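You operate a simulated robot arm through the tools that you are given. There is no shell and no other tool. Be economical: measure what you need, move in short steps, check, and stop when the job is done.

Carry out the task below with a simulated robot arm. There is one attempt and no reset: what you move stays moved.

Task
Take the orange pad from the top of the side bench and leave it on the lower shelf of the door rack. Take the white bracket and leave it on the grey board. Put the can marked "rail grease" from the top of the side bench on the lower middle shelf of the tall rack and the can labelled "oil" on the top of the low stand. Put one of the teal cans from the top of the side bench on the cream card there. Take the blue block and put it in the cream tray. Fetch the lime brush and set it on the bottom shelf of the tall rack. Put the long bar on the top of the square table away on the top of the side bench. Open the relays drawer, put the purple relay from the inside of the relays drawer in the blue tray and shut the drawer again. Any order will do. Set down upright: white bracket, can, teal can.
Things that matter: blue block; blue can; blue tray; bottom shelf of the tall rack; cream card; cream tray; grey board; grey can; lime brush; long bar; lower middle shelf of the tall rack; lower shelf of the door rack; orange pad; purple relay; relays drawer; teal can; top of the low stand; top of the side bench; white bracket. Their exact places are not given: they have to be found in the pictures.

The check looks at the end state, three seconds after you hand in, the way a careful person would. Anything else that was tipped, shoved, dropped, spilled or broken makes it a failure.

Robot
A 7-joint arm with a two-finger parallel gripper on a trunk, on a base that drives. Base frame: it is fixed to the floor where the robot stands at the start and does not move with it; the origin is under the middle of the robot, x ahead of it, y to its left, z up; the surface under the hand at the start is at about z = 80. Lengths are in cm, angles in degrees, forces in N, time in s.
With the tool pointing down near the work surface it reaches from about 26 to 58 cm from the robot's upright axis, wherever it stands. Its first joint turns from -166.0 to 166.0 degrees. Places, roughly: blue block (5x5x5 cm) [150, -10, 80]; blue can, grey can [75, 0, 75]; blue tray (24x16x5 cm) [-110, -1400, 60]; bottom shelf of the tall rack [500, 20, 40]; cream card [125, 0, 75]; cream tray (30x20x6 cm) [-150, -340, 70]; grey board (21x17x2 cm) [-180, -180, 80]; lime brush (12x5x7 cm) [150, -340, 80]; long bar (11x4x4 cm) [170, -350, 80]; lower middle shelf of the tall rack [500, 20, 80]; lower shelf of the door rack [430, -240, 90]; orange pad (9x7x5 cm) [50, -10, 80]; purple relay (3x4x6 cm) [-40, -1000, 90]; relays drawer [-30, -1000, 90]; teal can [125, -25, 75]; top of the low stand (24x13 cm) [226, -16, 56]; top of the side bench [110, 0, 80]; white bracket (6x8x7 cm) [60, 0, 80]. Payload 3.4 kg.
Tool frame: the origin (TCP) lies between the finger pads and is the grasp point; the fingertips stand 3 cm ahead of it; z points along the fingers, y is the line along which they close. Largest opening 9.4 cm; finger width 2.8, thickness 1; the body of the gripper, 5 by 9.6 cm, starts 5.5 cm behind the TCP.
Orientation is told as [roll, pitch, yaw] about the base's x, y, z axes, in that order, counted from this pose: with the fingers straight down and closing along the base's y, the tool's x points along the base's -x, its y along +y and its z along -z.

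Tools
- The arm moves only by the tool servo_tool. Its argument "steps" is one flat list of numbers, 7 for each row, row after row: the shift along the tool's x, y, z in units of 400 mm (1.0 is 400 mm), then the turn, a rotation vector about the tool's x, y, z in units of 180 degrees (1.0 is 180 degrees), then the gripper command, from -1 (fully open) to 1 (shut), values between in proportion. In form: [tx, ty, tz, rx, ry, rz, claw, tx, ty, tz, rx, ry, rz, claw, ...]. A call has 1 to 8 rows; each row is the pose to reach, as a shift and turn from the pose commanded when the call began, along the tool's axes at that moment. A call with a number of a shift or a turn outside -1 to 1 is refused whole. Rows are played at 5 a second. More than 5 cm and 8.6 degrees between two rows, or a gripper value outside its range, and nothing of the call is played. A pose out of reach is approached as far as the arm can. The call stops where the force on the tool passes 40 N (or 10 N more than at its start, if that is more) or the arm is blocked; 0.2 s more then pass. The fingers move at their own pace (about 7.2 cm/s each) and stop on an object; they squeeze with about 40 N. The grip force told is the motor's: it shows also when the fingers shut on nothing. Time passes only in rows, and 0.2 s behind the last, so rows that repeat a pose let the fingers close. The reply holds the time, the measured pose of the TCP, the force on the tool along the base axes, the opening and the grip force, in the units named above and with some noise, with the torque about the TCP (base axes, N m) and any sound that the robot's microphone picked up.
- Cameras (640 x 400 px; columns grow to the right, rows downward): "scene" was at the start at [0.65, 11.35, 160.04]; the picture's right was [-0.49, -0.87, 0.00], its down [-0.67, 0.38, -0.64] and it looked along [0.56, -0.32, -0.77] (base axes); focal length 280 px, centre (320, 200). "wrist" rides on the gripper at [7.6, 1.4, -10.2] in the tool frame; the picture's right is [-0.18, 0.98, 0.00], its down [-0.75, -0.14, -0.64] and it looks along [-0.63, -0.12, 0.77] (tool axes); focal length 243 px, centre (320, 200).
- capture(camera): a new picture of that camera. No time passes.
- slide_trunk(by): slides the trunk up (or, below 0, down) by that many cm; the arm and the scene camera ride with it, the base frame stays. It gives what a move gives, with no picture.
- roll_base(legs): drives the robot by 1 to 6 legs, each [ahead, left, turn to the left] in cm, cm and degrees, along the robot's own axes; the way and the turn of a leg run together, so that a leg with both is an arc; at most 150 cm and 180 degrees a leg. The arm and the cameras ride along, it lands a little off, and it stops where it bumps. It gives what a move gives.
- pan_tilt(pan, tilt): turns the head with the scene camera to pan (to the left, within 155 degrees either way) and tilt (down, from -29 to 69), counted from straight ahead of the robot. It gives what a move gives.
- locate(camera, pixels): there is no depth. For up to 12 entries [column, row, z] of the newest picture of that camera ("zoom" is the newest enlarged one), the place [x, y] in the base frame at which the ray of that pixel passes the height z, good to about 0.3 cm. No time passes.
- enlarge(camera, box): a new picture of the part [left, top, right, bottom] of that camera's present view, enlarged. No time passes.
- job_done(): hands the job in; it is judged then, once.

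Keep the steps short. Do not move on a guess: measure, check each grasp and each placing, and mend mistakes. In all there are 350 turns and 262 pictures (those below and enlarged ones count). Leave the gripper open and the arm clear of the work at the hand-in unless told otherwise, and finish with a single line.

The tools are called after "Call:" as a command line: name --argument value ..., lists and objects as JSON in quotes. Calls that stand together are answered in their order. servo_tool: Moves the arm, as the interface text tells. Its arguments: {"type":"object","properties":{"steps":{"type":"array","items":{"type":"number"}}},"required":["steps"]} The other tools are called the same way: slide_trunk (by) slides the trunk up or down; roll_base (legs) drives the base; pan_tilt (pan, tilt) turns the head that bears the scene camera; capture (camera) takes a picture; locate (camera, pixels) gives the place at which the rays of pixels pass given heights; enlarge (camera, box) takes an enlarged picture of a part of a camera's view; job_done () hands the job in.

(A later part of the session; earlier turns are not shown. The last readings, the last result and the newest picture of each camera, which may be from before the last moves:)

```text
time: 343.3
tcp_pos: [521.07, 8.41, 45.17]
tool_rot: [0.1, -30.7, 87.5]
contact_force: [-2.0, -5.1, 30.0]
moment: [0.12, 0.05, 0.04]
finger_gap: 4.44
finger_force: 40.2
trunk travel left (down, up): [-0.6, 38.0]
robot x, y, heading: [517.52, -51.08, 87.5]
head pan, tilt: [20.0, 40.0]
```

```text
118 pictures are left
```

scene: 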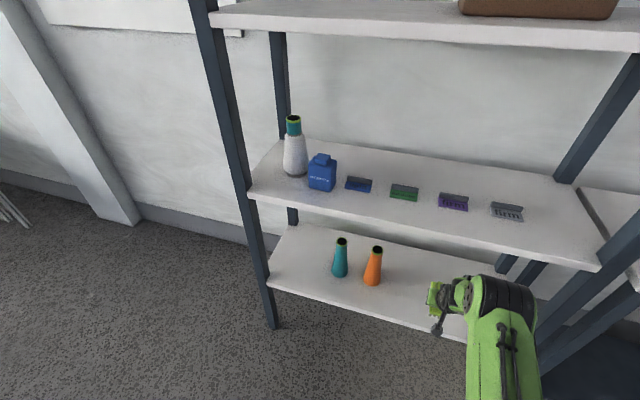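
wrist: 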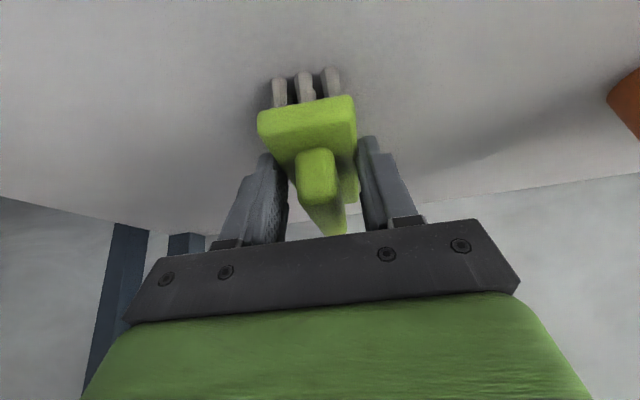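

Contact near z=45.3 (shelf ≈40). Ease up 4 mm so little force remains, then open slowly without moving.

Call:
servo_tool --steps '[-0.003, 0, -0.0055, 0, 0, 0, 1, -0.005, 0, -0.009, 0, 0, 0, 1]'

Call:
servo_tool --steps '[0, 0, 0, 0, 0, 0, 0, 0, 0, 0, 0, 0, 0, -0.2, 0, 0, 0, 0, 0, 0, -0.3, 0, 0, 0, 0, 0, 0, -0.3]'

Call:
capture --camera "wrist"

```text
time: 343.9
tcp_pos: [521.12, 8.35, 45.18]
tool_rot: [0.0, -30.5, 87.7]
contact_force: [0.5, 5.5, 17.2]
moment: [1.24, 0.04, 0.03]
finger_gap: 4.39
finger_force: 40.1
trunk travel left (down, up): [-0.6, 38.0]
robot x, y, heading: [517.69, -51.14, 87.8]
head pan, tilt: [20.0, 40.0]
```

```text
time: 344.9
tcp_pos: [521.08, 8.15, 44.98]
tool_rot: [0.1, -30.0, 87.6]
contact_force: [-0.2, -0.9, 0.2]
moment: [-0.04, 0.02, -0.04]
finger_gap: 6.12
finger_force: 0.0
trunk travel left (down, up): [-0.6, 38.0]
robot x, y, heading: [517.24, -50.83, 87.9]
head pan, tilt: [20.0, 40.0]
```

```text
117 pictures are left
```

wrist: 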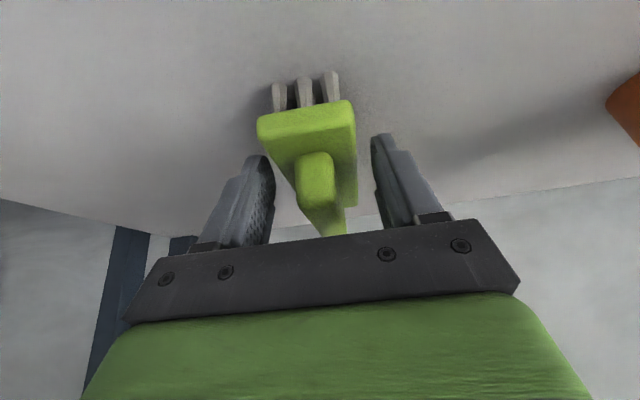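

Brush stays put. Withdraw along the tool axis, then back out.

Call:
servo_tool --steps '[0, 0, -0.07, 0, 0, 0, -0.3, 0, 0, -0.17, 0, 0, 0, -0.3, 0, 0, -0.28, 0, 0, 0, -0.3]'

Call:
capture --camera "wrist"

Call:
roll_base --legs '[[-50, 0, 0]]'

Call:
slide_trunk --by 27

Call:
capture --camera "scene"

```text
time: 345.7
tcp_pos: [520.59, 2.64, 55.07]
tool_rot: [0.0, -30.3, 87.6]
contact_force: [0.3, -0.8, 0.7]
moment: [-0.01, 0.0, 0.03]
finger_gap: 6.11
finger_force: 0.0
trunk travel left (down, up): [-0.6, 38.0]
robot x, y, heading: [517.56, -50.83, 87.5]
head pan, tilt: [20.0, 40.0]
```

```text
116 pictures are left
```

wrist: 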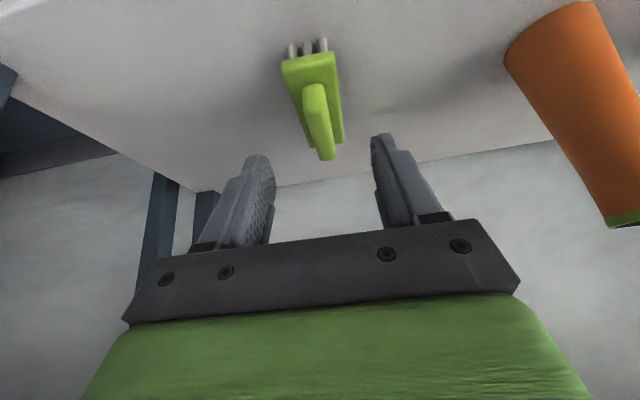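

```text
time: 348.6
tcp_pos: [518.75, -46.99, 55.01]
tool_rot: [0.0, -30.1, 87.2]
contact_force: [0.4, 0.5, -0.6]
moment: [0.01, 0.02, 0.0]
finger_gap: 6.12
finger_force: 0.0
trunk travel left (down, up): [-0.6, 38.0]
robot x, y, heading: [515.14, -100.41, 87.4]
head pan, tilt: [20.0, 40.0]
```

```text
time: 351.4
tcp_pos: [518.67, -47.01, 82.01]
tool_rot: [0.0, -30.1, 87.1]
contact_force: [0.1, -0.1, -1.0]
moment: [-0.02, -0.01, 0.0]
finger_gap: 6.09
finger_force: 0.0
trunk travel left (down, up): [-27.6, 11.0]
robot x, y, heading: [515.15, -100.51, 87.4]
head pan, tilt: [20.0, 40.0]
```

```text
115 pictures are left
```

scene: 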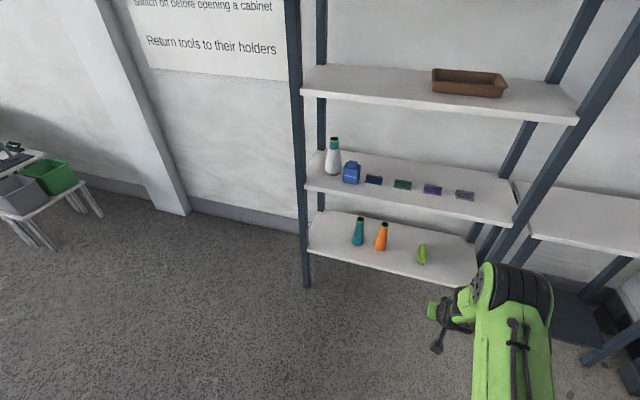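

Brush rests on the bottom shelf and the can still stands. Now the long bar: drive back towards the square table's east side.

Call:
roll_base --legs '[[0, 0, 92.6], [150, 0, 0], [115, 0, 0], [0, 120, 0]]'

Call:
pan_tilt --pan 45 --tilt 35

Call:
capture --camera "scene"

```text
time: 373.8
tcp_pos: [199.84, -221.85, 81.96]
tool_rot: [0.0, -30.1, -177.9]
contact_force: [0.5, -0.3, -0.8]
moment: [-0.02, -0.03, 0.04]
finger_gap: 6.11
finger_force: 0.0
trunk travel left (down, up): [-27.6, 11.0]
robot x, y, heading: [253.58, -220.95, -177.7]
head pan, tilt: [20.0, 40.0]
```

```text
time: 374.7
tcp_pos: [199.87, -221.99, 81.84]
tool_rot: [0.1, -30.2, -178.0]
contact_force: [-0.9, 0.2, 0.2]
moment: [-0.02, 0.02, 0.02]
finger_gap: 6.09
finger_force: 0.0
trunk travel left (down, up): [-27.6, 11.0]
robot x, y, heading: [253.22, -221.5, -177.6]
head pan, tilt: [45.0, 35.0]
```

```text
114 pictures are left
```

scene: 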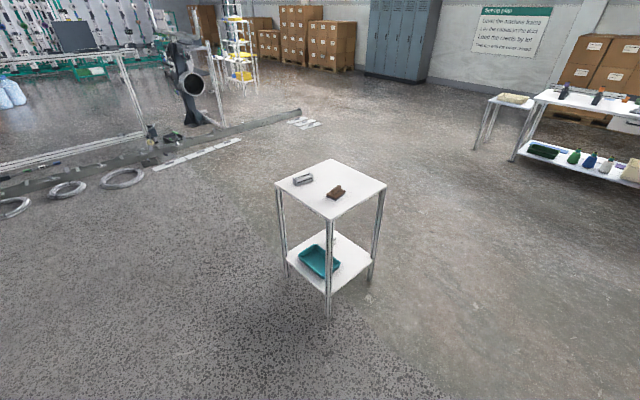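

Call:
servo_tool --steps '[-0.05, 0, -0.087, 0, 0.042, 0, -0.3, -0.1, 0, -0.173, 0, 0.084, 0, -0.3, -0.15, 0, -0.26, 0, 0.126, 0, -0.3, -0.2, 0, -0.346, 0, 0.1675, 0, -0.3, -0.25, 0, -0.433, 0, 0.1675, 0, -0.3]'

Call:
roll_base --legs '[[0, 0, -2.4], [0, 127, 0], [20, 0, 0]]'

Call:
pan_tilt --pan 15 --tilt 50

Call:
capture --camera "scene"

Call:
capture --camera "wrist"

```text
time: 375.9
tcp_pos: [199.79, -222.18, 102.36]
tool_rot: [0.0, 0.1, -177.9]
contact_force: [0.4, 0.6, 1.0]
moment: [0.03, 0.03, 0.0]
finger_gap: 6.09
finger_force: 0.0
trunk travel left (down, up): [-27.6, 11.0]
robot x, y, heading: [253.58, -220.98, -178.1]
head pan, tilt: [45.0, 35.0]
```

```text
time: 384.0
tcp_pos: [180.6, -352.44, 102.18]
tool_rot: [-0.1, 0.1, -178.3]
contact_force: [-0.8, 0.1, -0.5]
moment: [0.01, -0.03, -0.01]
finger_gap: 6.12
finger_force: 0.0
trunk travel left (down, up): [-27.6, 11.0]
robot x, y, heading: [234.59, -352.06, -178.3]
head pan, tilt: [45.0, 35.0]
```

```text
time: 385.0
tcp_pos: [180.75, -352.49, 102.24]
tool_rot: [0.0, 0.0, -178.3]
contact_force: [0.2, -0.1, -0.9]
moment: [-0.04, 0.03, -0.01]
finger_gap: 6.12
finger_force: 0.1
trunk travel left (down, up): [-27.6, 11.0]
robot x, y, heading: [234.54, -351.66, -178.5]
head pan, tilt: [15.0, 50.0]
```

```text
113 pictures are left
```

scene: 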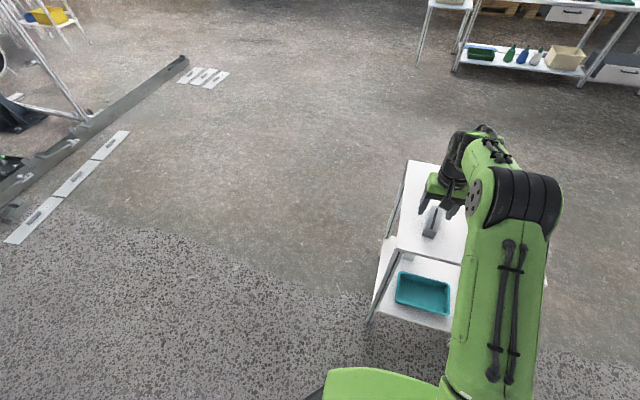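

```text
112 pictures are left
```

wrist: 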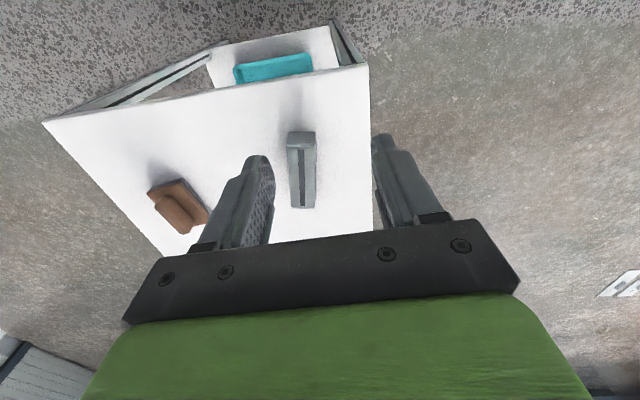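

Call:
enlarge --camera "wrist" --box '[240, 100, 400, 230]'

Call:
locate --camera "wrist" --pixels '[[288, 148, 84], [316, 146, 84], [292, 207, 84], [314, 208, 84], [288, 133, 84], [315, 131, 84], [288, 148, 80], [315, 146, 80]]'

```text
3.08 times, centred on (320, 165) of wrist
```

zoom: 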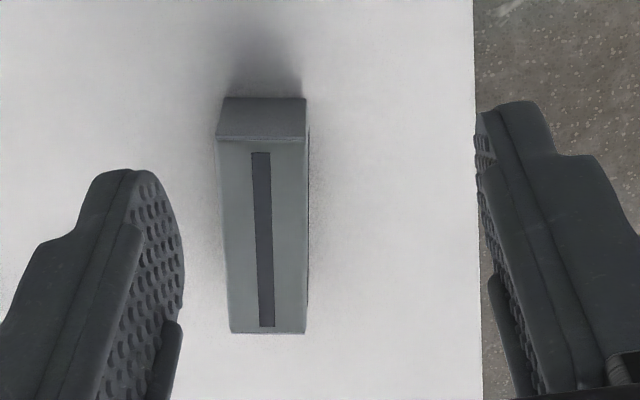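

```text
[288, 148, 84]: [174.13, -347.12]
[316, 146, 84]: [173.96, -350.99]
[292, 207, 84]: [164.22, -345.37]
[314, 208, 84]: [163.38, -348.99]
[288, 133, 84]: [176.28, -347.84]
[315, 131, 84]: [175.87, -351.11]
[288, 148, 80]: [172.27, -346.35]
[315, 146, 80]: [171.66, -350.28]
```

Bar centre ≈(168.9,-348.1), axis heading ≈170°, top z 84. Move over it, turn the tool −12° in yaw, and check.

Call:
servo_tool --steps '[-0.1, -0.04, 0.03, 0, 0, 0.03, -0.3, -0.2, -0.08, 0.07, 0, 0, 0.06, -0.3, -0.293, -0.118, 0.12, 0, 0, 0.066, -0.3]'

Call:
capture --camera "wrist"

Call:
locate --camera "wrist" --pixels '[[320, 200, 84]]'

```text
time: 385.8
tcp_pos: [174.42, -349.18, 98.75]
tool_rot: [0.0, 0.1, 170.4]
contact_force: [-0.7, -0.2, -0.8]
moment: [0.01, -0.03, 0.01]
finger_gap: 6.1
finger_force: 0.1
out of reach, approached as far as the arm can: row 2, 3
trunk travel left (down, up): [-27.6, 11.0]
robot x, y, heading: [234.51, -351.87, -178.2]
head pan, tilt: [15.0, 50.0]
```

```text
110 pictures are left
```

wrist: 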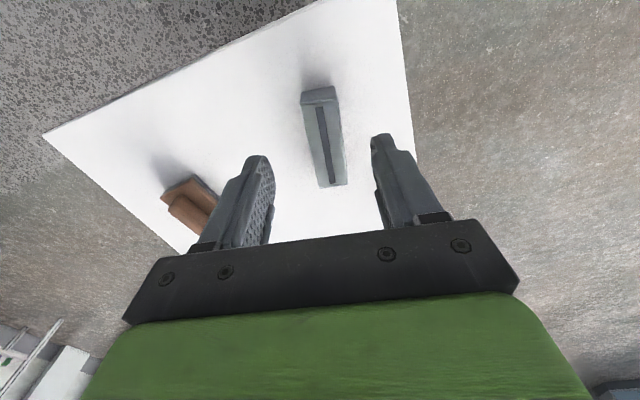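

```text
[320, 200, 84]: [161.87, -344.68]
```

Call:
roll_base --legs '[[10, 0, 0]]'

Call:
capture --camera "wrist"

Call:
enlarge --camera "wrist" --box '[240, 20, 400, 150]'

```text
time: 386.9
tcp_pos: [164.45, -349.8, 98.77]
tool_rot: [0.0, 0.1, 170.8]
contact_force: [0.1, -0.2, -0.6]
moment: [0.05, 0.04, -0.02]
finger_gap: 6.11
finger_force: 0.1
trunk travel left (down, up): [-27.6, 11.0]
robot x, y, heading: [224.72, -352.15, -177.9]
head pan, tilt: [15.0, 50.0]
```

```text
109 pictures are left
```

wrist: 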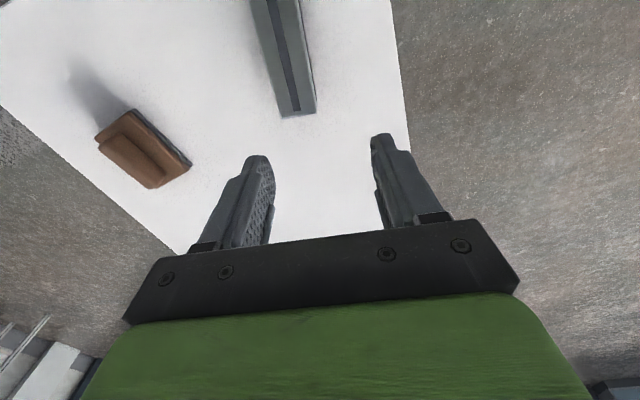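

```text
3.08 times, centred on (320, 85) of wrist
```

zoom: 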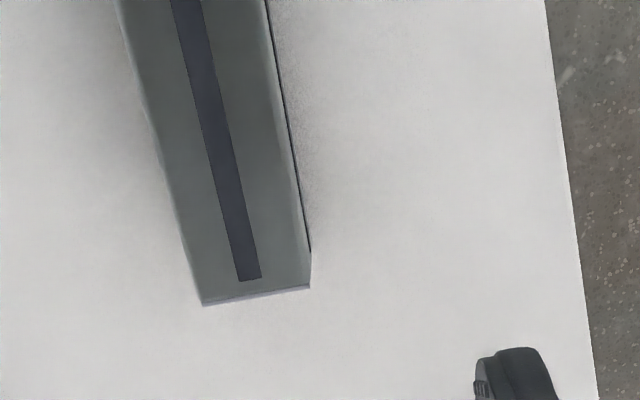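

Call:
locate --camera "zoom" --pixels '[[200, 300, 84], [308, 286, 84], [125, 30, 84], [272, 30, 84], [155, 140, 84], [290, 140, 84]]'

```text
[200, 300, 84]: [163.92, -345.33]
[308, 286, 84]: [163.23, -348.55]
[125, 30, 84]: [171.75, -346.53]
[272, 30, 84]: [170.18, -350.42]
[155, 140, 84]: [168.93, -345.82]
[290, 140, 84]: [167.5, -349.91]
```

Call:
servo_tool --steps '[0.052, -0.031, 0.07, 0, 0, 0.0167, -0.3, 0.105, -0.0615, 0.14, 0, 0, 0.0167, -0.3, 0.105, -0.0615, 0.25, 0, 0, 0.0167, -0.3]'

Call:
capture --camera "wrist"

```text
time: 387.7
tcp_pos: [168.86, -348.3, 89.01]
tool_rot: [0.1, 0.0, 167.8]
contact_force: [0.4, -0.2, 0.0]
moment: [0.0, -0.01, 0.04]
finger_gap: 6.1
finger_force: 0.1
trunk travel left (down, up): [-27.6, 11.0]
robot x, y, heading: [224.79, -352.1, -178.0]
head pan, tilt: [15.0, 50.0]
```

```text
107 pictures are left
```

wrist: 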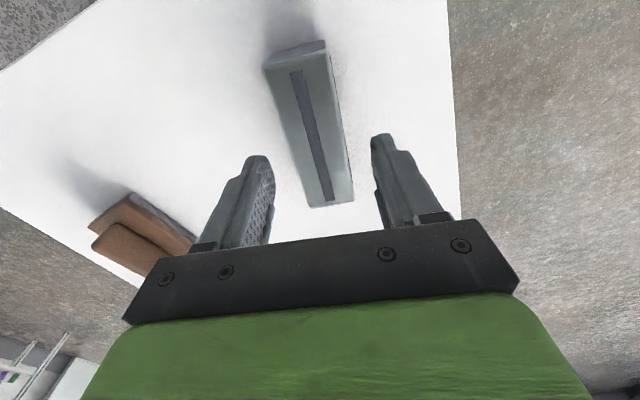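

Call:
servo_tool --steps '[0, 0, 0.07, 0, 0, 0, -0.3, 0, 0, 0.133, 0, 0, 0, -0.3, 0, 0, 0.133, 0, 0, 0, 0.2, 0, 0, 0.133, 0, 0, 0, 1, 0, 0, 0.133, 0, 0, 0, 1]'

Call:
servo_tool --steps '[0, 0, -0.05, 0, 0, 0, 1, 0, 0, -0.15, 0, 0, 0, 1, 0, 0, -0.25, 0, 0, 0, 1, 0, 0, -0.36, 0, 0, 0, 1, 0, 0, -0.47, 0, 0, 0, 1]'

Call:
capture --camera "wrist"

```text
time: 388.9
tcp_pos: [168.92, -348.09, 83.96]
tool_rot: [0.0, 0.0, 167.6]
contact_force: [-0.2, -0.6, -0.2]
moment: [0.0, 0.1, 0.0]
finger_gap: 4.4
finger_force: 40.2
trunk travel left (down, up): [-27.6, 11.0]
robot x, y, heading: [224.96, -352.24, -178.3]
head pan, tilt: [15.0, 50.0]
```

```text
time: 390.1
tcp_pos: [169.24, -347.88, 102.71]
tool_rot: [0.2, -0.1, 167.7]
contact_force: [0.0, -0.4, -1.7]
moment: [-0.03, 0.01, -0.01]
finger_gap: 4.36
finger_force: 39.3
trunk travel left (down, up): [-27.6, 11.0]
robot x, y, heading: [224.52, -351.59, -177.9]
head pan, tilt: [15.0, 50.0]
```

```text
106 pictures are left
```

wrist: 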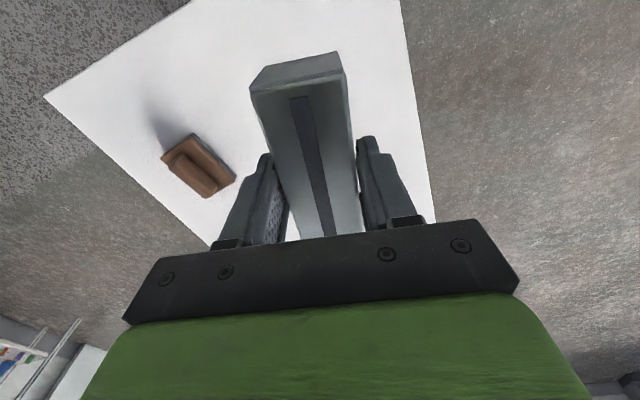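

Bar held. Drive to the side bench.

Call:
roll_base --legs '[[-20, 0, 0], [0, -150, 0], [0, -98, 0], [108, 0, 0], [0, 0, -92]]'

Call:
pan_tilt --pan 20 --tilt 45

Call:
capture --camera "scene"

```text
time: 412.2
tcp_pos: [140.83, -52.08, 102.54]
tool_rot: [0.0, 0.0, 77.8]
contact_force: [0.0, -0.4, -1.4]
moment: [-0.05, 0.03, -0.02]
finger_gap: 4.4
finger_force: 40.0
trunk travel left (down, up): [-27.6, 11.0]
robot x, y, heading: [136.87, -107.58, 91.8]
head pan, tilt: [15.0, 50.0]
```

```text
time: 412.8
tcp_pos: [140.87, -52.19, 102.63]
tool_rot: [0.0, 0.0, 77.8]
contact_force: [-0.3, 0.5, -1.3]
moment: [0.02, 0.01, 0.02]
finger_gap: 4.39
finger_force: 39.7
trunk travel left (down, up): [-27.6, 11.0]
robot x, y, heading: [137.01, -107.79, 92.0]
head pan, tilt: [20.0, 45.0]
```

```text
105 pictures are left
```

scene: 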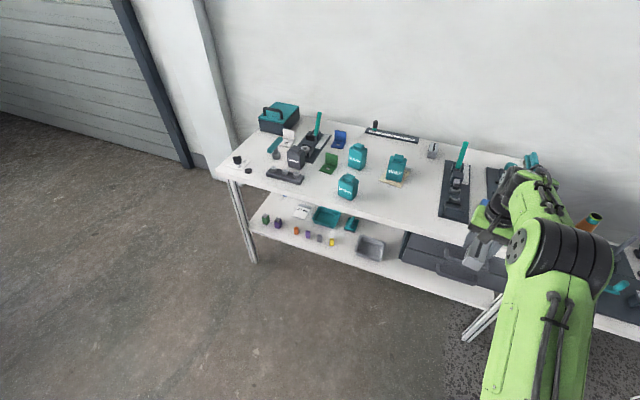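

Call:
locate --camera "scene" --pixels '[[440, 215, 80], [445, 165, 80], [346, 198, 80], [395, 185, 80], [420, 200, 80], [405, 225, 80]]'

Call:
roll_base --legs '[[30, 19, 0]]'

Call:
servo_tool --steps '[0, 0, 0, 0, 0, -0.035, 1, 0, 0, 0.05, 0, 0, -0.066, 1]'

Call:
capture --camera "scene"

Call:
capture --camera "wrist"

```text
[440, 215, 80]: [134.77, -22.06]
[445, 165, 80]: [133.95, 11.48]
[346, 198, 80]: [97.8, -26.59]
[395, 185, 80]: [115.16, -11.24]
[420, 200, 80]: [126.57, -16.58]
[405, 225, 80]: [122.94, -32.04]
```

```text
time: 415.1
tcp_pos: [121.26, -23.33, 102.66]
tool_rot: [0.0, 0.1, 77.5]
contact_force: [-1.0, -0.6, -2.4]
moment: [0.0, -0.01, -0.01]
finger_gap: 4.37
finger_force: 39.8
trunk travel left (down, up): [-27.6, 11.0]
robot x, y, heading: [116.91, -78.68, 91.5]
head pan, tilt: [20.0, 45.0]
```

```text
time: 415.7
tcp_pos: [121.26, -22.91, 100.67]
tool_rot: [0.1, 0.1, 89.4]
contact_force: [0.0, 0.2, -1.8]
moment: [-0.06, 0.01, 0.01]
finger_gap: 4.4
finger_force: 39.4
trunk travel left (down, up): [-27.6, 11.0]
robot x, y, heading: [116.71, -78.89, 91.5]
head pan, tilt: [20.0, 45.0]
```

```text
104 pictures are left
```

scene: 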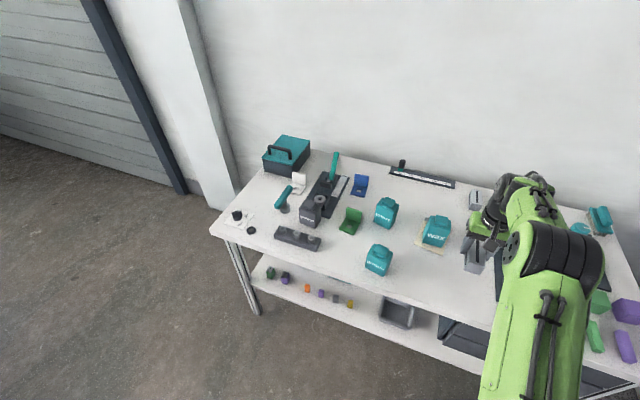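

```text
103 pictures are left
```

wrist: 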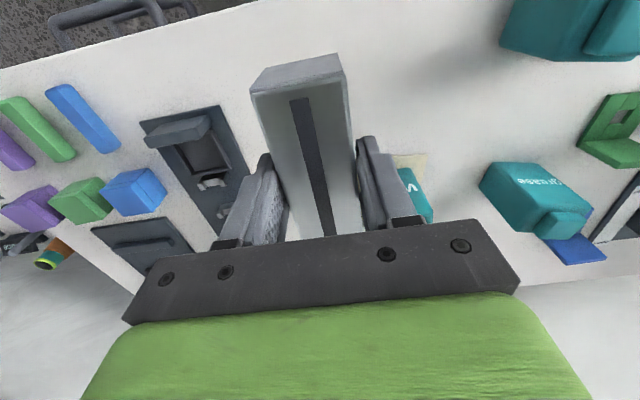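

Call:
servo_tool --steps '[0, 0, 0.1, 0, 0, 0, 1, 0, 0, 0.2, 0, 0, 0, 1, 0, 0, 0.3, 0, 0, 0, 1, 0, 0, 0.37, 0, 0, 0, 1, 0, 0, 0.4, 0, 0, 0, 1]'

Call:
servo_tool --steps '[0, 0, 0.008, 0, 0, 0, 1, 0, 0, 0.016, 0, 0, 0, 1]'

```text
time: 416.9
tcp_pos: [120.92, -23.33, 84.39]
tool_rot: [-0.1, 0.1, 89.3]
contact_force: [0.4, 0.8, -1.7]
moment: [0.03, -0.01, -0.05]
finger_gap: 4.36
finger_force: 40.7
trunk travel left (down, up): [-27.6, 11.0]
robot x, y, heading: [116.46, -78.59, 91.5]
head pan, tilt: [20.0, 45.0]
```

```text
time: 417.5
tcp_pos: [121.05, -23.38, 83.93]
tool_rot: [0.0, 0.0, 89.3]
contact_force: [0.5, -0.5, -0.8]
moment: [0.03, 0.03, 0.01]
finger_gap: 4.36
finger_force: 39.9
trunk travel left (down, up): [-27.6, 11.0]
robot x, y, heading: [116.62, -78.76, 91.4]
head pan, tilt: [20.0, 45.0]
```

Practically at the surface (84.0 was the pick height). Open, then lift.

Call:
servo_tool --steps '[0, 0, 0.004, 0, 0, 0, 1, 0, 0, 0.004, 0, 0, 0, 0.1, 0, 0, 0.004, 0, 0, 0, -0.3, 0, 0, 0.004, 0, 0, 0, -0.3, 0, 0, -0.06, 0, 0, 0, -0.3, 0, 0, -0.17, 0, 0, 0, -0.3, 0, 0, -0.29, 0, 0, 0, -0.3, 0, 0, -0.4, 0, 0, 0, -0.3]'

Call:
capture --camera "wrist"

```text
time: 419.3
tcp_pos: [121.1, -23.47, 99.94]
tool_rot: [0.1, -0.1, 89.4]
contact_force: [-0.3, 0.5, -0.3]
moment: [0.02, 0.01, 0.01]
finger_gap: 6.11
finger_force: 0.0
trunk travel left (down, up): [-27.6, 11.0]
robot x, y, heading: [116.84, -79.29, 91.2]
head pan, tilt: [20.0, 45.0]
```

```text
102 pictures are left
```

wrist: 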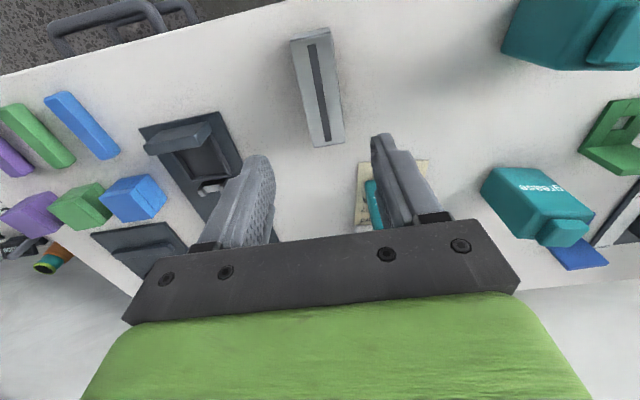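

Bar placed. Next the blue block: strafe right 27 cm and look.

Call:
roll_base --legs '[[0, -27, -1.3]]'

Call:
capture --camera "wrist"

Call:
enlarge --camera "wrist" --box '[180, 50, 400, 230]'

```text
time: 421.2
tcp_pos: [149.54, -23.11, 99.81]
tool_rot: [0.1, 0.0, 88.2]
contact_force: [1.4, -0.7, 0.4]
moment: [0.0, 0.02, 0.02]
finger_gap: 6.11
finger_force: 0.1
trunk travel left (down, up): [-27.6, 11.0]
robot x, y, heading: [144.04, -78.52, 90.3]
head pan, tilt: [20.0, 45.0]
```

```text
101 pictures are left
```

wrist: 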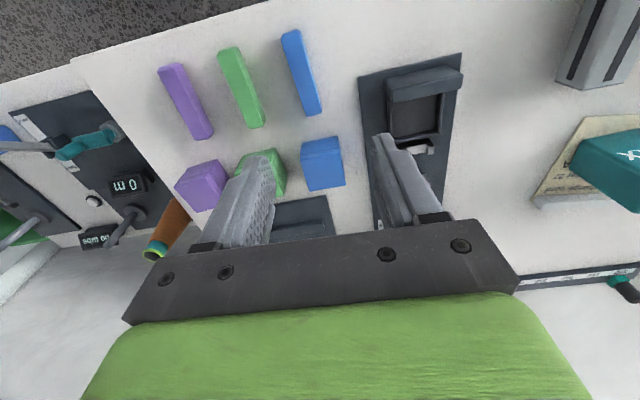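

```text
2.22 times, centred on (290, 140) of wrist
```

zoom: 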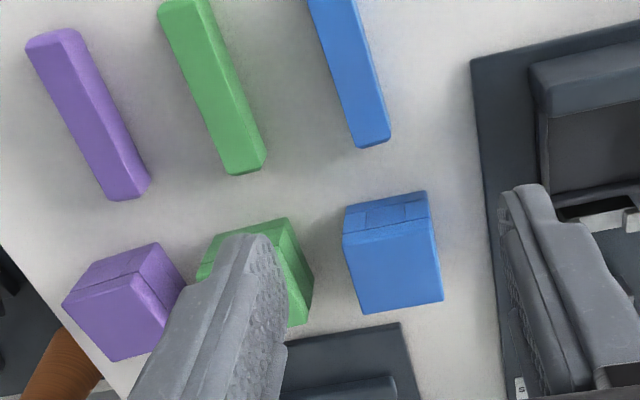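

Call:
locate --camera "zoom" --pixels '[[343, 237, 85], [430, 218, 85], [443, 300, 85], [362, 314, 85], [345, 208, 80], [427, 191, 80], [313, 275, 85], [475, 100, 81], [495, 230, 81]]'

```text
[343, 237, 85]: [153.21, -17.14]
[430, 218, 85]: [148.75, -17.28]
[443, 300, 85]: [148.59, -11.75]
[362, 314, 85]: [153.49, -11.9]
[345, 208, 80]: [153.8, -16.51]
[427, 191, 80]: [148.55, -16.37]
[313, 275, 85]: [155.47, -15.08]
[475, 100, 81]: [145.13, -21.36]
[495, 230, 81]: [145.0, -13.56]
```

Blue block: x 148.7–153.4, y −17.2…−11.8, gap to green 2.1. Drive 8.6 ahead, refine.

Call:
roll_base --legs '[[8.6, 0, 0]]'

Call:
servo_tool --steps '[0, -0.035, 0.1, 0, 0, -0.01, -0.24, 0, -0.035, 0.2, 0, 0, -0.01, -0.24]'

Call:
capture --camera "wrist"

Call:
enlarge --camera "wrist" --box '[220, 30, 420, 200]'

```text
time: 422.3
tcp_pos: [149.47, -14.67, 99.83]
tool_rot: [0.0, 0.1, 88.0]
contact_force: [-1.2, -0.3, -0.4]
moment: [-0.01, 0.0, 0.03]
finger_gap: 6.1
finger_force: 0.0
trunk travel left (down, up): [-27.6, 11.0]
robot x, y, heading: [143.57, -70.09, 89.9]
head pan, tilt: [20.0, 45.0]
```

```text
time: 422.9
tcp_pos: [150.95, -14.42, 92.0]
tool_rot: [0.0, 0.0, 89.8]
contact_force: [0.5, -0.4, 0.4]
moment: [-0.01, -0.01, 0.01]
finger_gap: 5.85
finger_force: 0.1
trunk travel left (down, up): [-27.6, 11.0]
robot x, y, heading: [144.22, -70.12, 90.3]
head pan, tilt: [20.0, 45.0]
```

```text
99 pictures are left
```

wrist: 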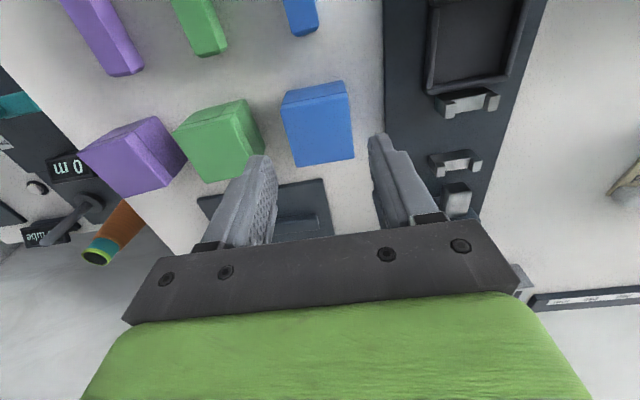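

```text
2.35 times, centred on (320, 115) of wrist
```

zoom: 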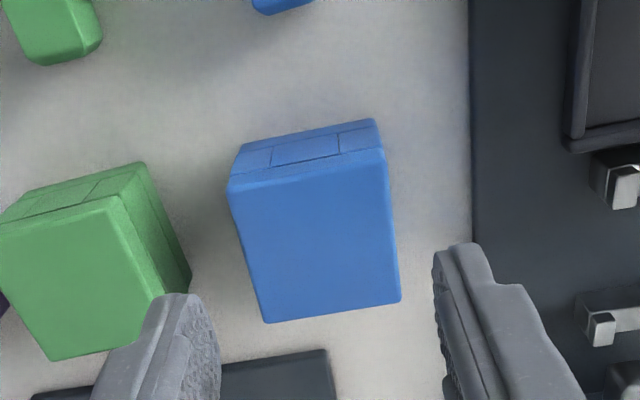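

Call:
locate --camera "zoom" --pixels '[[230, 180, 85], [385, 150, 85], [400, 300, 85], [265, 322, 85], [160, 295, 85], [190, 275, 80], [125, 200, 85]]'

```text
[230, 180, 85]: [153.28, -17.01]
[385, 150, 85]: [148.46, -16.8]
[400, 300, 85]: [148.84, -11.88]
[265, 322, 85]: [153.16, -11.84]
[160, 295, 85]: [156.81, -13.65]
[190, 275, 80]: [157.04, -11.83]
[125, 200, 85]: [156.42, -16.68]
```

Centred exactly. Descend and grip.

Call:
servo_tool --steps '[0, 0, 0.07, 0, 0, 0, -0.24, 0, 0, 0.14, 0, 0, 0, -0.24, 0, 0, 0.213, 0, 0, 0, -0.24, 0, 0, 0.213, 0, 0, 0, -0.24, 0, 0, 0.213, 0, 0, 0, 0.5, 0, 0, 0.213, 0, 0, 0, 1, 0, 0, 0.213, 0, 0, 0, 1]'

Call:
servo_tool --steps '[0, 0, -0.05, 0, 0, 0, 1, 0, 0, -0.15, 0, 0, 0, 1, 0, 0, -0.26, 0, 0, 0, 1, 0, 0, -0.38, 0, 0, 0, 1, 0, 0, -0.48, 0, 0, 0, 1]'

Call:
capture --camera "wrist"

```text
time: 424.5
tcp_pos: [150.81, -14.77, 83.34]
tool_rot: [0.0, -0.1, 89.9]
contact_force: [0.4, -0.4, 0.1]
moment: [0.0, 0.0, 0.02]
finger_gap: 5.38
finger_force: 39.4
trunk travel left (down, up): [-27.6, 11.0]
robot x, y, heading: [143.7, -69.98, 90.3]
head pan, tilt: [20.0, 45.0]
```

```text
time: 425.7
tcp_pos: [150.99, -14.48, 102.63]
tool_rot: [0.0, 0.0, 89.9]
contact_force: [0.4, 0.5, -1.6]
moment: [0.01, 0.04, 0.0]
finger_gap: 5.4
finger_force: 39.6
trunk travel left (down, up): [-27.6, 11.0]
robot x, y, heading: [143.95, -70.13, 90.3]
head pan, tilt: [20.0, 45.0]
```

```text
97 pictures are left
```

wrist: 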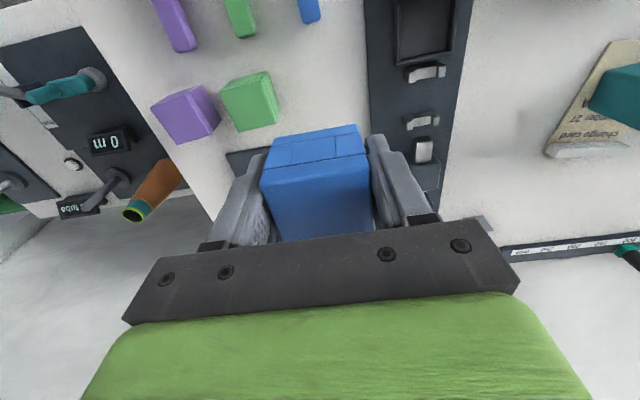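

Blue block held. Drive towards the cream tray near (-150,-340).

Call:
roll_base --legs '[[-40, 0, 0], [0, 0, 125.5], [150, 0, 0], [70, 0, 0]]'

Call:
pan_tilt --pan -5 --tilt 30

Call:
capture --camera "scene"

```text
time: 443.7
tcp_pos: [-96.03, -248.58, 102.59]
tool_rot: [0.1, 0.0, -148.4]
contact_force: [-0.6, -0.1, -2.0]
moment: [0.04, 0.03, -0.02]
finger_gap: 5.39
finger_force: 39.9
trunk travel left (down, up): [-27.6, 11.0]
robot x, y, heading: [-45.41, -225.52, -147.9]
head pan, tilt: [20.0, 45.0]
```

```text
time: 444.6
tcp_pos: [-96.07, -248.57, 102.63]
tool_rot: [0.0, 0.0, -148.2]
contact_force: [0.7, 0.9, -1.1]
moment: [-0.02, -0.02, -0.03]
finger_gap: 5.38
finger_force: 40.7
trunk travel left (down, up): [-27.6, 11.0]
robot x, y, heading: [-45.42, -225.47, -147.8]
head pan, tilt: [-5.0, 30.0]
```

```text
96 pictures are left
```

scene: 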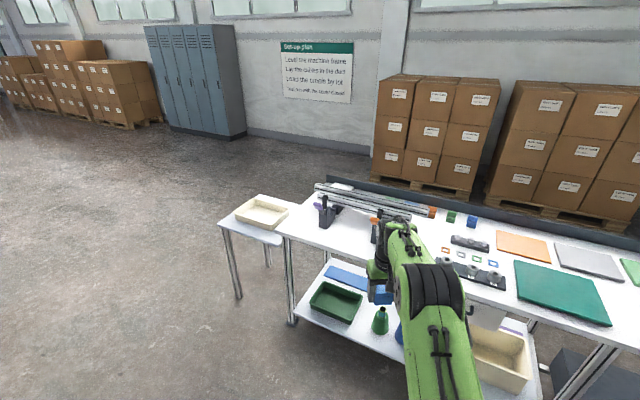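

Call:
locate --camera "scene" --pixels '[[234, 212, 76], [264, 195, 76], [290, 208, 76], [272, 230, 76], [262, 216, 71], [220, 222, 70], [278, 244, 70], [595, 262, 82], [555, 247, 82], [622, 280, 82]]'

Call:
enlarge --camera "scene" --box '[210, 170, 400, 300]'

```text
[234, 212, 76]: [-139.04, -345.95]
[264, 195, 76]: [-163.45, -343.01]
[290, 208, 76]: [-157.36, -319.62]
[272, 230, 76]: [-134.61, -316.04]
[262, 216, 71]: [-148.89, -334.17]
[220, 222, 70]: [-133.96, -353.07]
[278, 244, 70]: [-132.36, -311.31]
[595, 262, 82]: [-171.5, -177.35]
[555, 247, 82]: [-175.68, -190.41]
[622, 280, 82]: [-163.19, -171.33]
```

```text
3.08 times, centred on (305, 235) of scene
```

zoom: 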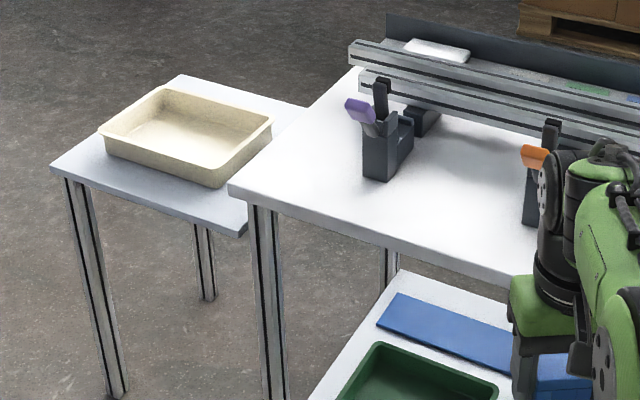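

Cream tray centre ≈(-149,-331), on the small side table. Turn to heading 180, go left 105, ahead 45.

Call:
roll_base --legs '[[0, 0, -32.2], [0, 105, 0], [45, 0, 0]]'

Call:
pan_tilt --pan 10 --tilt 50

Call:
capture --camera "scene"

Call:
capture --camera "wrist"

```text
time: 453.9
tcp_pos: [-145.03, -324.55, 102.46]
tool_rot: [0.0, 0.0, -178.5]
contact_force: [0.2, 0.3, -0.9]
moment: [-0.02, 0.01, 0.01]
finger_gap: 5.4
finger_force: 40.7
trunk travel left (down, up): [-27.6, 11.0]
robot x, y, heading: [-89.7, -329.81, -178.1]
head pan, tilt: [-5.0, 30.0]
```

```text
time: 454.7
tcp_pos: [-145.08, -324.58, 102.58]
tool_rot: [0.0, 0.0, -178.4]
contact_force: [-0.4, -0.7, -0.6]
moment: [-0.01, 0.01, 0.0]
finger_gap: 5.4
finger_force: 40.0
trunk travel left (down, up): [-27.6, 11.0]
robot x, y, heading: [-89.09, -329.89, -178.0]
head pan, tilt: [10.0, 50.0]
```

```text
94 pictures are left
```

scene: 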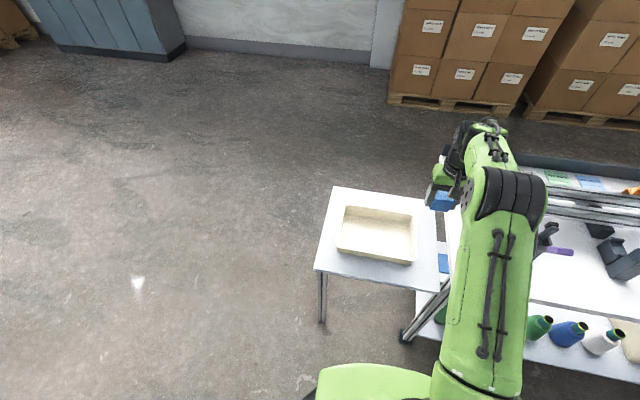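

```text
93 pictures are left
```

wrist: 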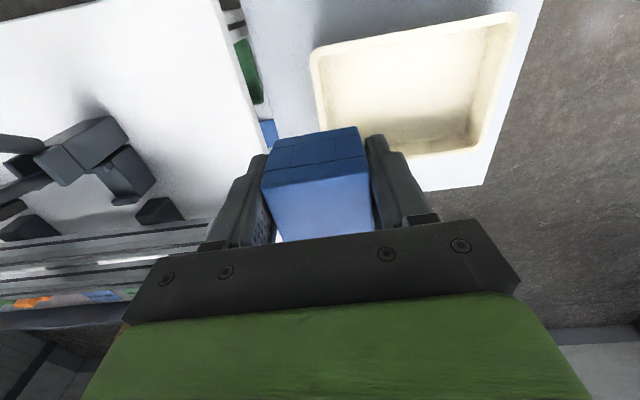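

Call:
locate --camera "scene" --pixels '[[344, 206, 74], [416, 214, 74], [412, 263, 74], [337, 249, 74], [376, 233, 70], [333, 187, 68], [315, 270, 68], [437, 195, 68]]'

Call:
locate --camera "wrist" --pixels '[[312, 50, 74], [518, 14, 74], [475, 150, 74], [325, 130, 74]]'

```text
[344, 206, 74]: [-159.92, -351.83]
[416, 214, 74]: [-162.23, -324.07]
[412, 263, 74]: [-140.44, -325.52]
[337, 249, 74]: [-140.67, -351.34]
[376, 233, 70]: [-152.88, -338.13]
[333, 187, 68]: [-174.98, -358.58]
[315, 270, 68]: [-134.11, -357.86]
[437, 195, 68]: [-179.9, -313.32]
```

```text
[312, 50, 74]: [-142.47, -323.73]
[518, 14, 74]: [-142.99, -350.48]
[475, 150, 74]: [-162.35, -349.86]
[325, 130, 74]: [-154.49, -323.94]
```

Tray spans x −161…−141, y −351…−324; centre (-151,-338). Shift left 13.4, ahead 4.

Call:
roll_base --legs '[[4, 13.4, 0]]'

Call:
servo_tool --steps '[0, 0, 0.12, 0, 0, 0, 1, 0, 0, 0.24, 0, 0, 0, 1, 0, 0, 0.36, 0, 0, 0, 1, 0, 0, 0.48, 0, 0, 0, 1]'

Call:
capture --camera "wrist"

Call:
capture --camera "scene"

```text
time: 456.0
tcp_pos: [-148.54, -338.06, 102.48]
tool_rot: [0.0, 0.0, -178.6]
contact_force: [-0.6, -0.4, -1.5]
moment: [0.04, 0.02, -0.02]
finger_gap: 5.41
finger_force: 40.2
trunk travel left (down, up): [-27.6, 11.0]
robot x, y, heading: [-92.52, -343.56, -178.0]
head pan, tilt: [10.0, 50.0]
```

```text
time: 457.0
tcp_pos: [-148.7, -338.44, 83.36]
tool_rot: [-0.1, 0.0, -178.4]
contact_force: [-0.7, 0.0, -1.4]
moment: [-0.03, 0.0, -0.01]
finger_gap: 5.4
finger_force: 39.8
trunk travel left (down, up): [-27.6, 11.0]
robot x, y, heading: [-92.96, -343.87, -177.8]
head pan, tilt: [10.0, 50.0]
```

```text
92 pictures are left
```

wrist: 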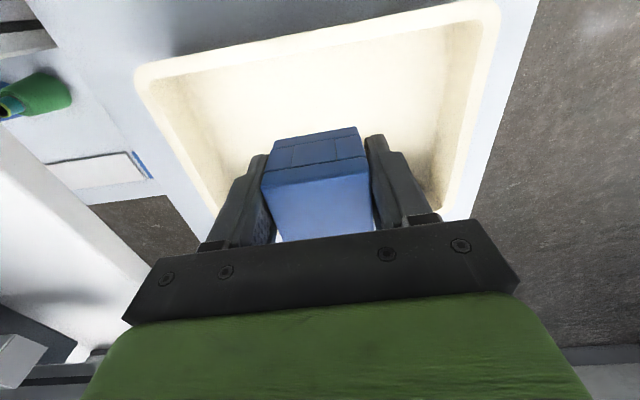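

```text
91 pictures are left
```

scene: 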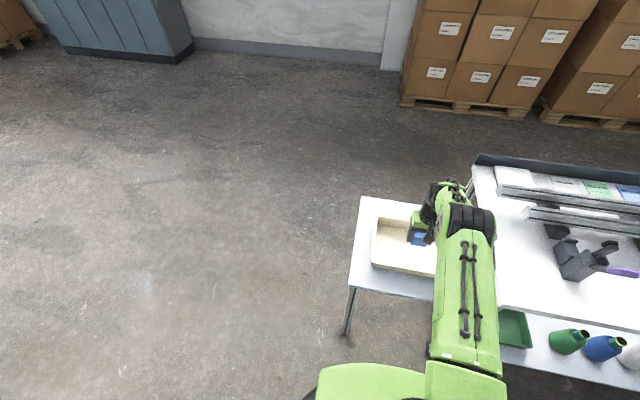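

Call:
servo_tool --steps '[0, 0, 0.1, 0, 0, 0, 1, 0, 0, 0.2, 0, 0, 0, 1, 0, 0, 0.225, 0, 0, 0, 1]'

Call:
servo_tool --steps '[0, 0, 0.01, 0, 0, 0, 1, 0, 0, 0.02, 0, 0, 0, 1, 0, 0, 0.03, 0, 0, 0, 1]'

```text
time: 457.8
tcp_pos: [-148.62, -338.21, 74.29]
tool_rot: [0.1, 0.0, -178.5]
contact_force: [0.4, -0.3, -1.1]
moment: [0.0, -0.03, -0.01]
finger_gap: 5.4
finger_force: 40.3
trunk travel left (down, up): [-27.6, 11.0]
robot x, y, heading: [-92.81, -343.5, -178.2]
head pan, tilt: [10.0, 50.0]
```

```text
time: 458.6
tcp_pos: [-148.57, -338.08, 73.11]
tool_rot: [0.0, -0.1, -178.5]
contact_force: [0.0, -0.9, -0.4]
moment: [-0.03, 0.0, 0.02]
finger_gap: 5.4
finger_force: 40.6
trunk travel left (down, up): [-27.6, 11.0]
robot x, y, heading: [-92.89, -343.41, -178.1]
head pan, tilt: [10.0, 50.0]
```

Call:
servo_tool --steps '[0, 0, 0.01, 0, 0, 0, 1, 0, 0, 0.02, 0, 0, 0, 1]'

Call:
servo_tool --steps '[0, 0, 0.008, 0, 0, 0, 1, 0, 0, 0.016, 0, 0, 0, 1]'

```text
time: 459.2
tcp_pos: [-148.35, -338.02, 72.44]
tool_rot: [0.1, 0.0, -178.5]
contact_force: [-1.5, -0.4, -1.8]
moment: [-0.02, 0.0, -0.01]
finger_gap: 5.39
finger_force: 39.9
trunk travel left (down, up): [-27.6, 11.0]
robot x, y, heading: [-93.17, -343.53, -178.4]
head pan, tilt: [10.0, 50.0]
```

```text
time: 459.8
tcp_pos: [-147.96, -337.88, 71.82]
tool_rot: [-0.1, 0.1, -178.6]
contact_force: [0.5, 0.1, -0.3]
moment: [-0.01, -0.01, 0.04]
finger_gap: 5.38
finger_force: 39.7
out of reach, approached as far as the arm can: row 1, 2
trunk travel left (down, up): [-27.6, 11.0]
robot x, y, heading: [-92.73, -343.82, -178.3]
head pan, tilt: [10.0, 50.0]
```

Arm's low limit reached; I lower the trunk 1 cm at a time.

Call:
slide_trunk --by -0.7

Call:
capture --camera "wrist"

```text
time: 460.4
tcp_pos: [-148.16, -337.94, 71.08]
tool_rot: [0.1, 0.0, -178.6]
contact_force: [0.2, 0.4, -0.7]
moment: [0.0, -0.02, 0.04]
finger_gap: 5.39
finger_force: 39.7
trunk travel left (down, up): [-26.9, 11.7]
robot x, y, heading: [-93.14, -343.61, -178.2]
head pan, tilt: [10.0, 50.0]
```

```text
90 pictures are left
```

wrist: 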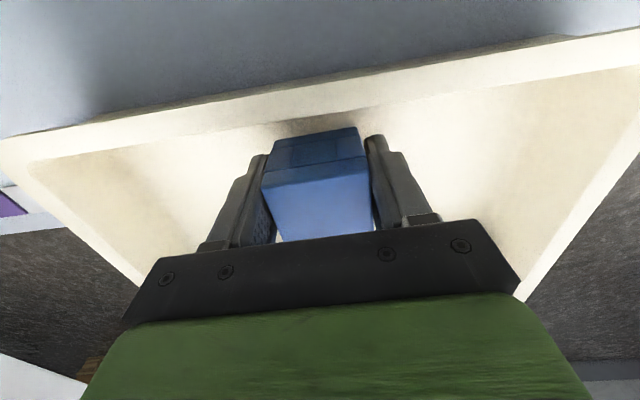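

Call:
slide_trunk --by -0.5

Call:
slide_trunk --by -0.5

Call:
slide_trunk --by -0.5

```text
time: 460.9
tcp_pos: [-148.04, -337.91, 70.56]
tool_rot: [0.1, 0.0, -178.5]
contact_force: [-0.9, -0.4, -0.6]
moment: [-0.01, -0.01, -0.02]
finger_gap: 5.4
finger_force: 40.5
trunk travel left (down, up): [-26.4, 12.2]
robot x, y, heading: [-92.69, -343.86, -178.2]
head pan, tilt: [10.0, 50.0]
```

```text
time: 461.5
tcp_pos: [-148.07, -338.01, 70.06]
tool_rot: [0.2, 0.0, -178.5]
contact_force: [-0.4, 0.1, -0.2]
moment: [0.0, 0.0, -0.01]
finger_gap: 5.41
finger_force: 39.9
trunk travel left (down, up): [-25.9, 12.7]
robot x, y, heading: [-92.85, -343.82, -178.6]
head pan, tilt: [10.0, 50.0]
```

```text
time: 462.0
tcp_pos: [-148.02, -337.91, 69.68]
tool_rot: [0.0, 0.0, -178.6]
contact_force: [-0.1, -1.0, 0.9]
moment: [0.03, 0.03, 0.0]
finger_gap: 5.38
finger_force: 39.8
trunk travel left (down, up): [-25.4, 13.2]
robot x, y, heading: [-93.23, -343.64, -177.9]
head pan, tilt: [10.0, 50.0]
```

Call:
slide_trunk --by -0.3

```text
time: 462.5
tcp_pos: [-148.08, -338.0, 69.49]
tool_rot: [0.0, -0.3, -178.5]
contact_force: [4.1, -0.6, 21.4]
moment: [-0.02, -0.49, 0.01]
finger_gap: 5.4
finger_force: 40.0
trunk travel left (down, up): [-25.1, 13.5]
robot x, y, heading: [-92.83, -343.45, -178.0]
head pan, tilt: [10.0, 50.0]
```

Contact with the tray floor. Open and lift.

Call:
servo_tool --steps '[0, 0, -0.004, 0, 0, 0, 1, 0, 0, -0.004, 0, 0, 0, 0.1, 0, 0, -0.004, 0, 0, 0, -0.5, 0, 0, -0.004, 0, 0, 0, -0.5, 0, 0, -0.08, 0, 0, 0, -0.5, 0, 0, -0.19, 0, 0, 0, -0.5, 0, 0, -0.3, 0, 0, 0, -0.5]'

Call:
slide_trunk --by 13

Call:
capture --camera "wrist"

```text
time: 464.1
tcp_pos: [-148.16, -338.04, 81.39]
tool_rot: [-0.1, 0.0, -178.5]
contact_force: [0.2, -0.1, 0.1]
moment: [-0.02, -0.03, -0.02]
finger_gap: 7.07
finger_force: 0.0
trunk travel left (down, up): [-25.1, 13.5]
robot x, y, heading: [-93.02, -343.13, -178.2]
head pan, tilt: [10.0, 50.0]
```

```text
time: 465.7
tcp_pos: [-148.1, -338.01, 94.37]
tool_rot: [0.1, 0.0, -178.3]
contact_force: [0.3, -0.2, 0.3]
moment: [-0.02, 0.03, 0.03]
finger_gap: 7.05
finger_force: 0.1
trunk travel left (down, up): [-38.1, 0.5]
robot x, y, heading: [-92.83, -343.54, -178.2]
head pan, tilt: [10.0, 50.0]
```

```text
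89 pictures are left
```

wrist: 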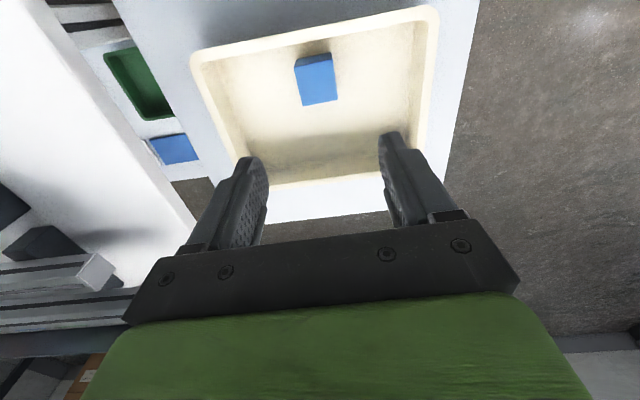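

Blue block lies in the cream tray. Now the white bracket on the side bench: drive to the start position.

Call:
roll_base --legs '[[-65, 0, 0], [0, 0, -91.8], [150, 0, 0], [150, 0, 0], [25, 0, 0]]'

Call:
roll_base --legs '[[0, 0, -90]]'

Call:
pan_tilt --pan 0 --tilt 50

Call:
capture --camera "scene"

```text
time: 488.6
tcp_pos: [-22.11, 36.34, 94.21]
tool_rot: [-0.2, 0.6, 89.4]
contact_force: [1.2, -0.1, 0.0]
moment: [-0.02, 0.03, -0.02]
finger_gap: 7.07
finger_force: 0.1
trunk travel left (down, up): [-38.1, 0.5]
robot x, y, heading: [-30.41, -17.68, 89.2]
head pan, tilt: [10.0, 50.0]
stopped in leg 5: the force on the tool passed its limit at 86 N (the readings are from after the stop); the commanded pose is now the measured one
```

```text
time: 492.9
tcp_pos: [23.89, -27.42, 94.38]
tool_rot: [0.0, 0.6, -1.7]
contact_force: [0.1, -0.2, 0.3]
moment: [0.02, -0.01, 0.02]
finger_gap: 7.07
finger_force: 0.2
trunk travel left (down, up): [-38.1, 0.5]
robot x, y, heading: [-30.78, -18.18, -1.9]
head pan, tilt: [10.0, 50.0]
```

```text
time: 493.6
tcp_pos: [23.82, -27.52, 94.3]
tool_rot: [-0.2, 0.6, -1.7]
contact_force: [-0.2, -0.4, 0.3]
moment: [0.0, 0.0, 0.0]
finger_gap: 7.05
finger_force: 0.0
trunk travel left (down, up): [-38.1, 0.5]
robot x, y, heading: [-30.76, -18.08, -1.8]
head pan, tilt: [0.0, 50.0]
```

```text
88 pictures are left
```

scene: 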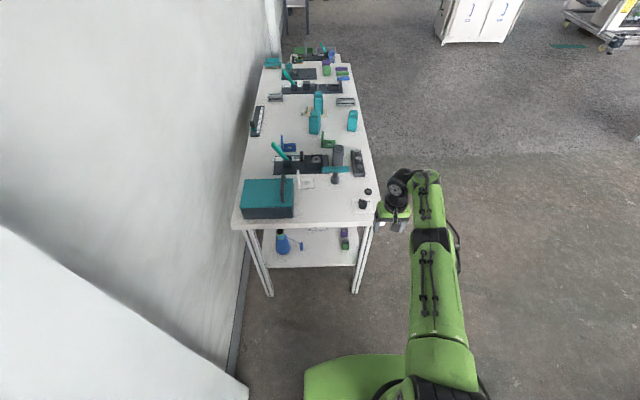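

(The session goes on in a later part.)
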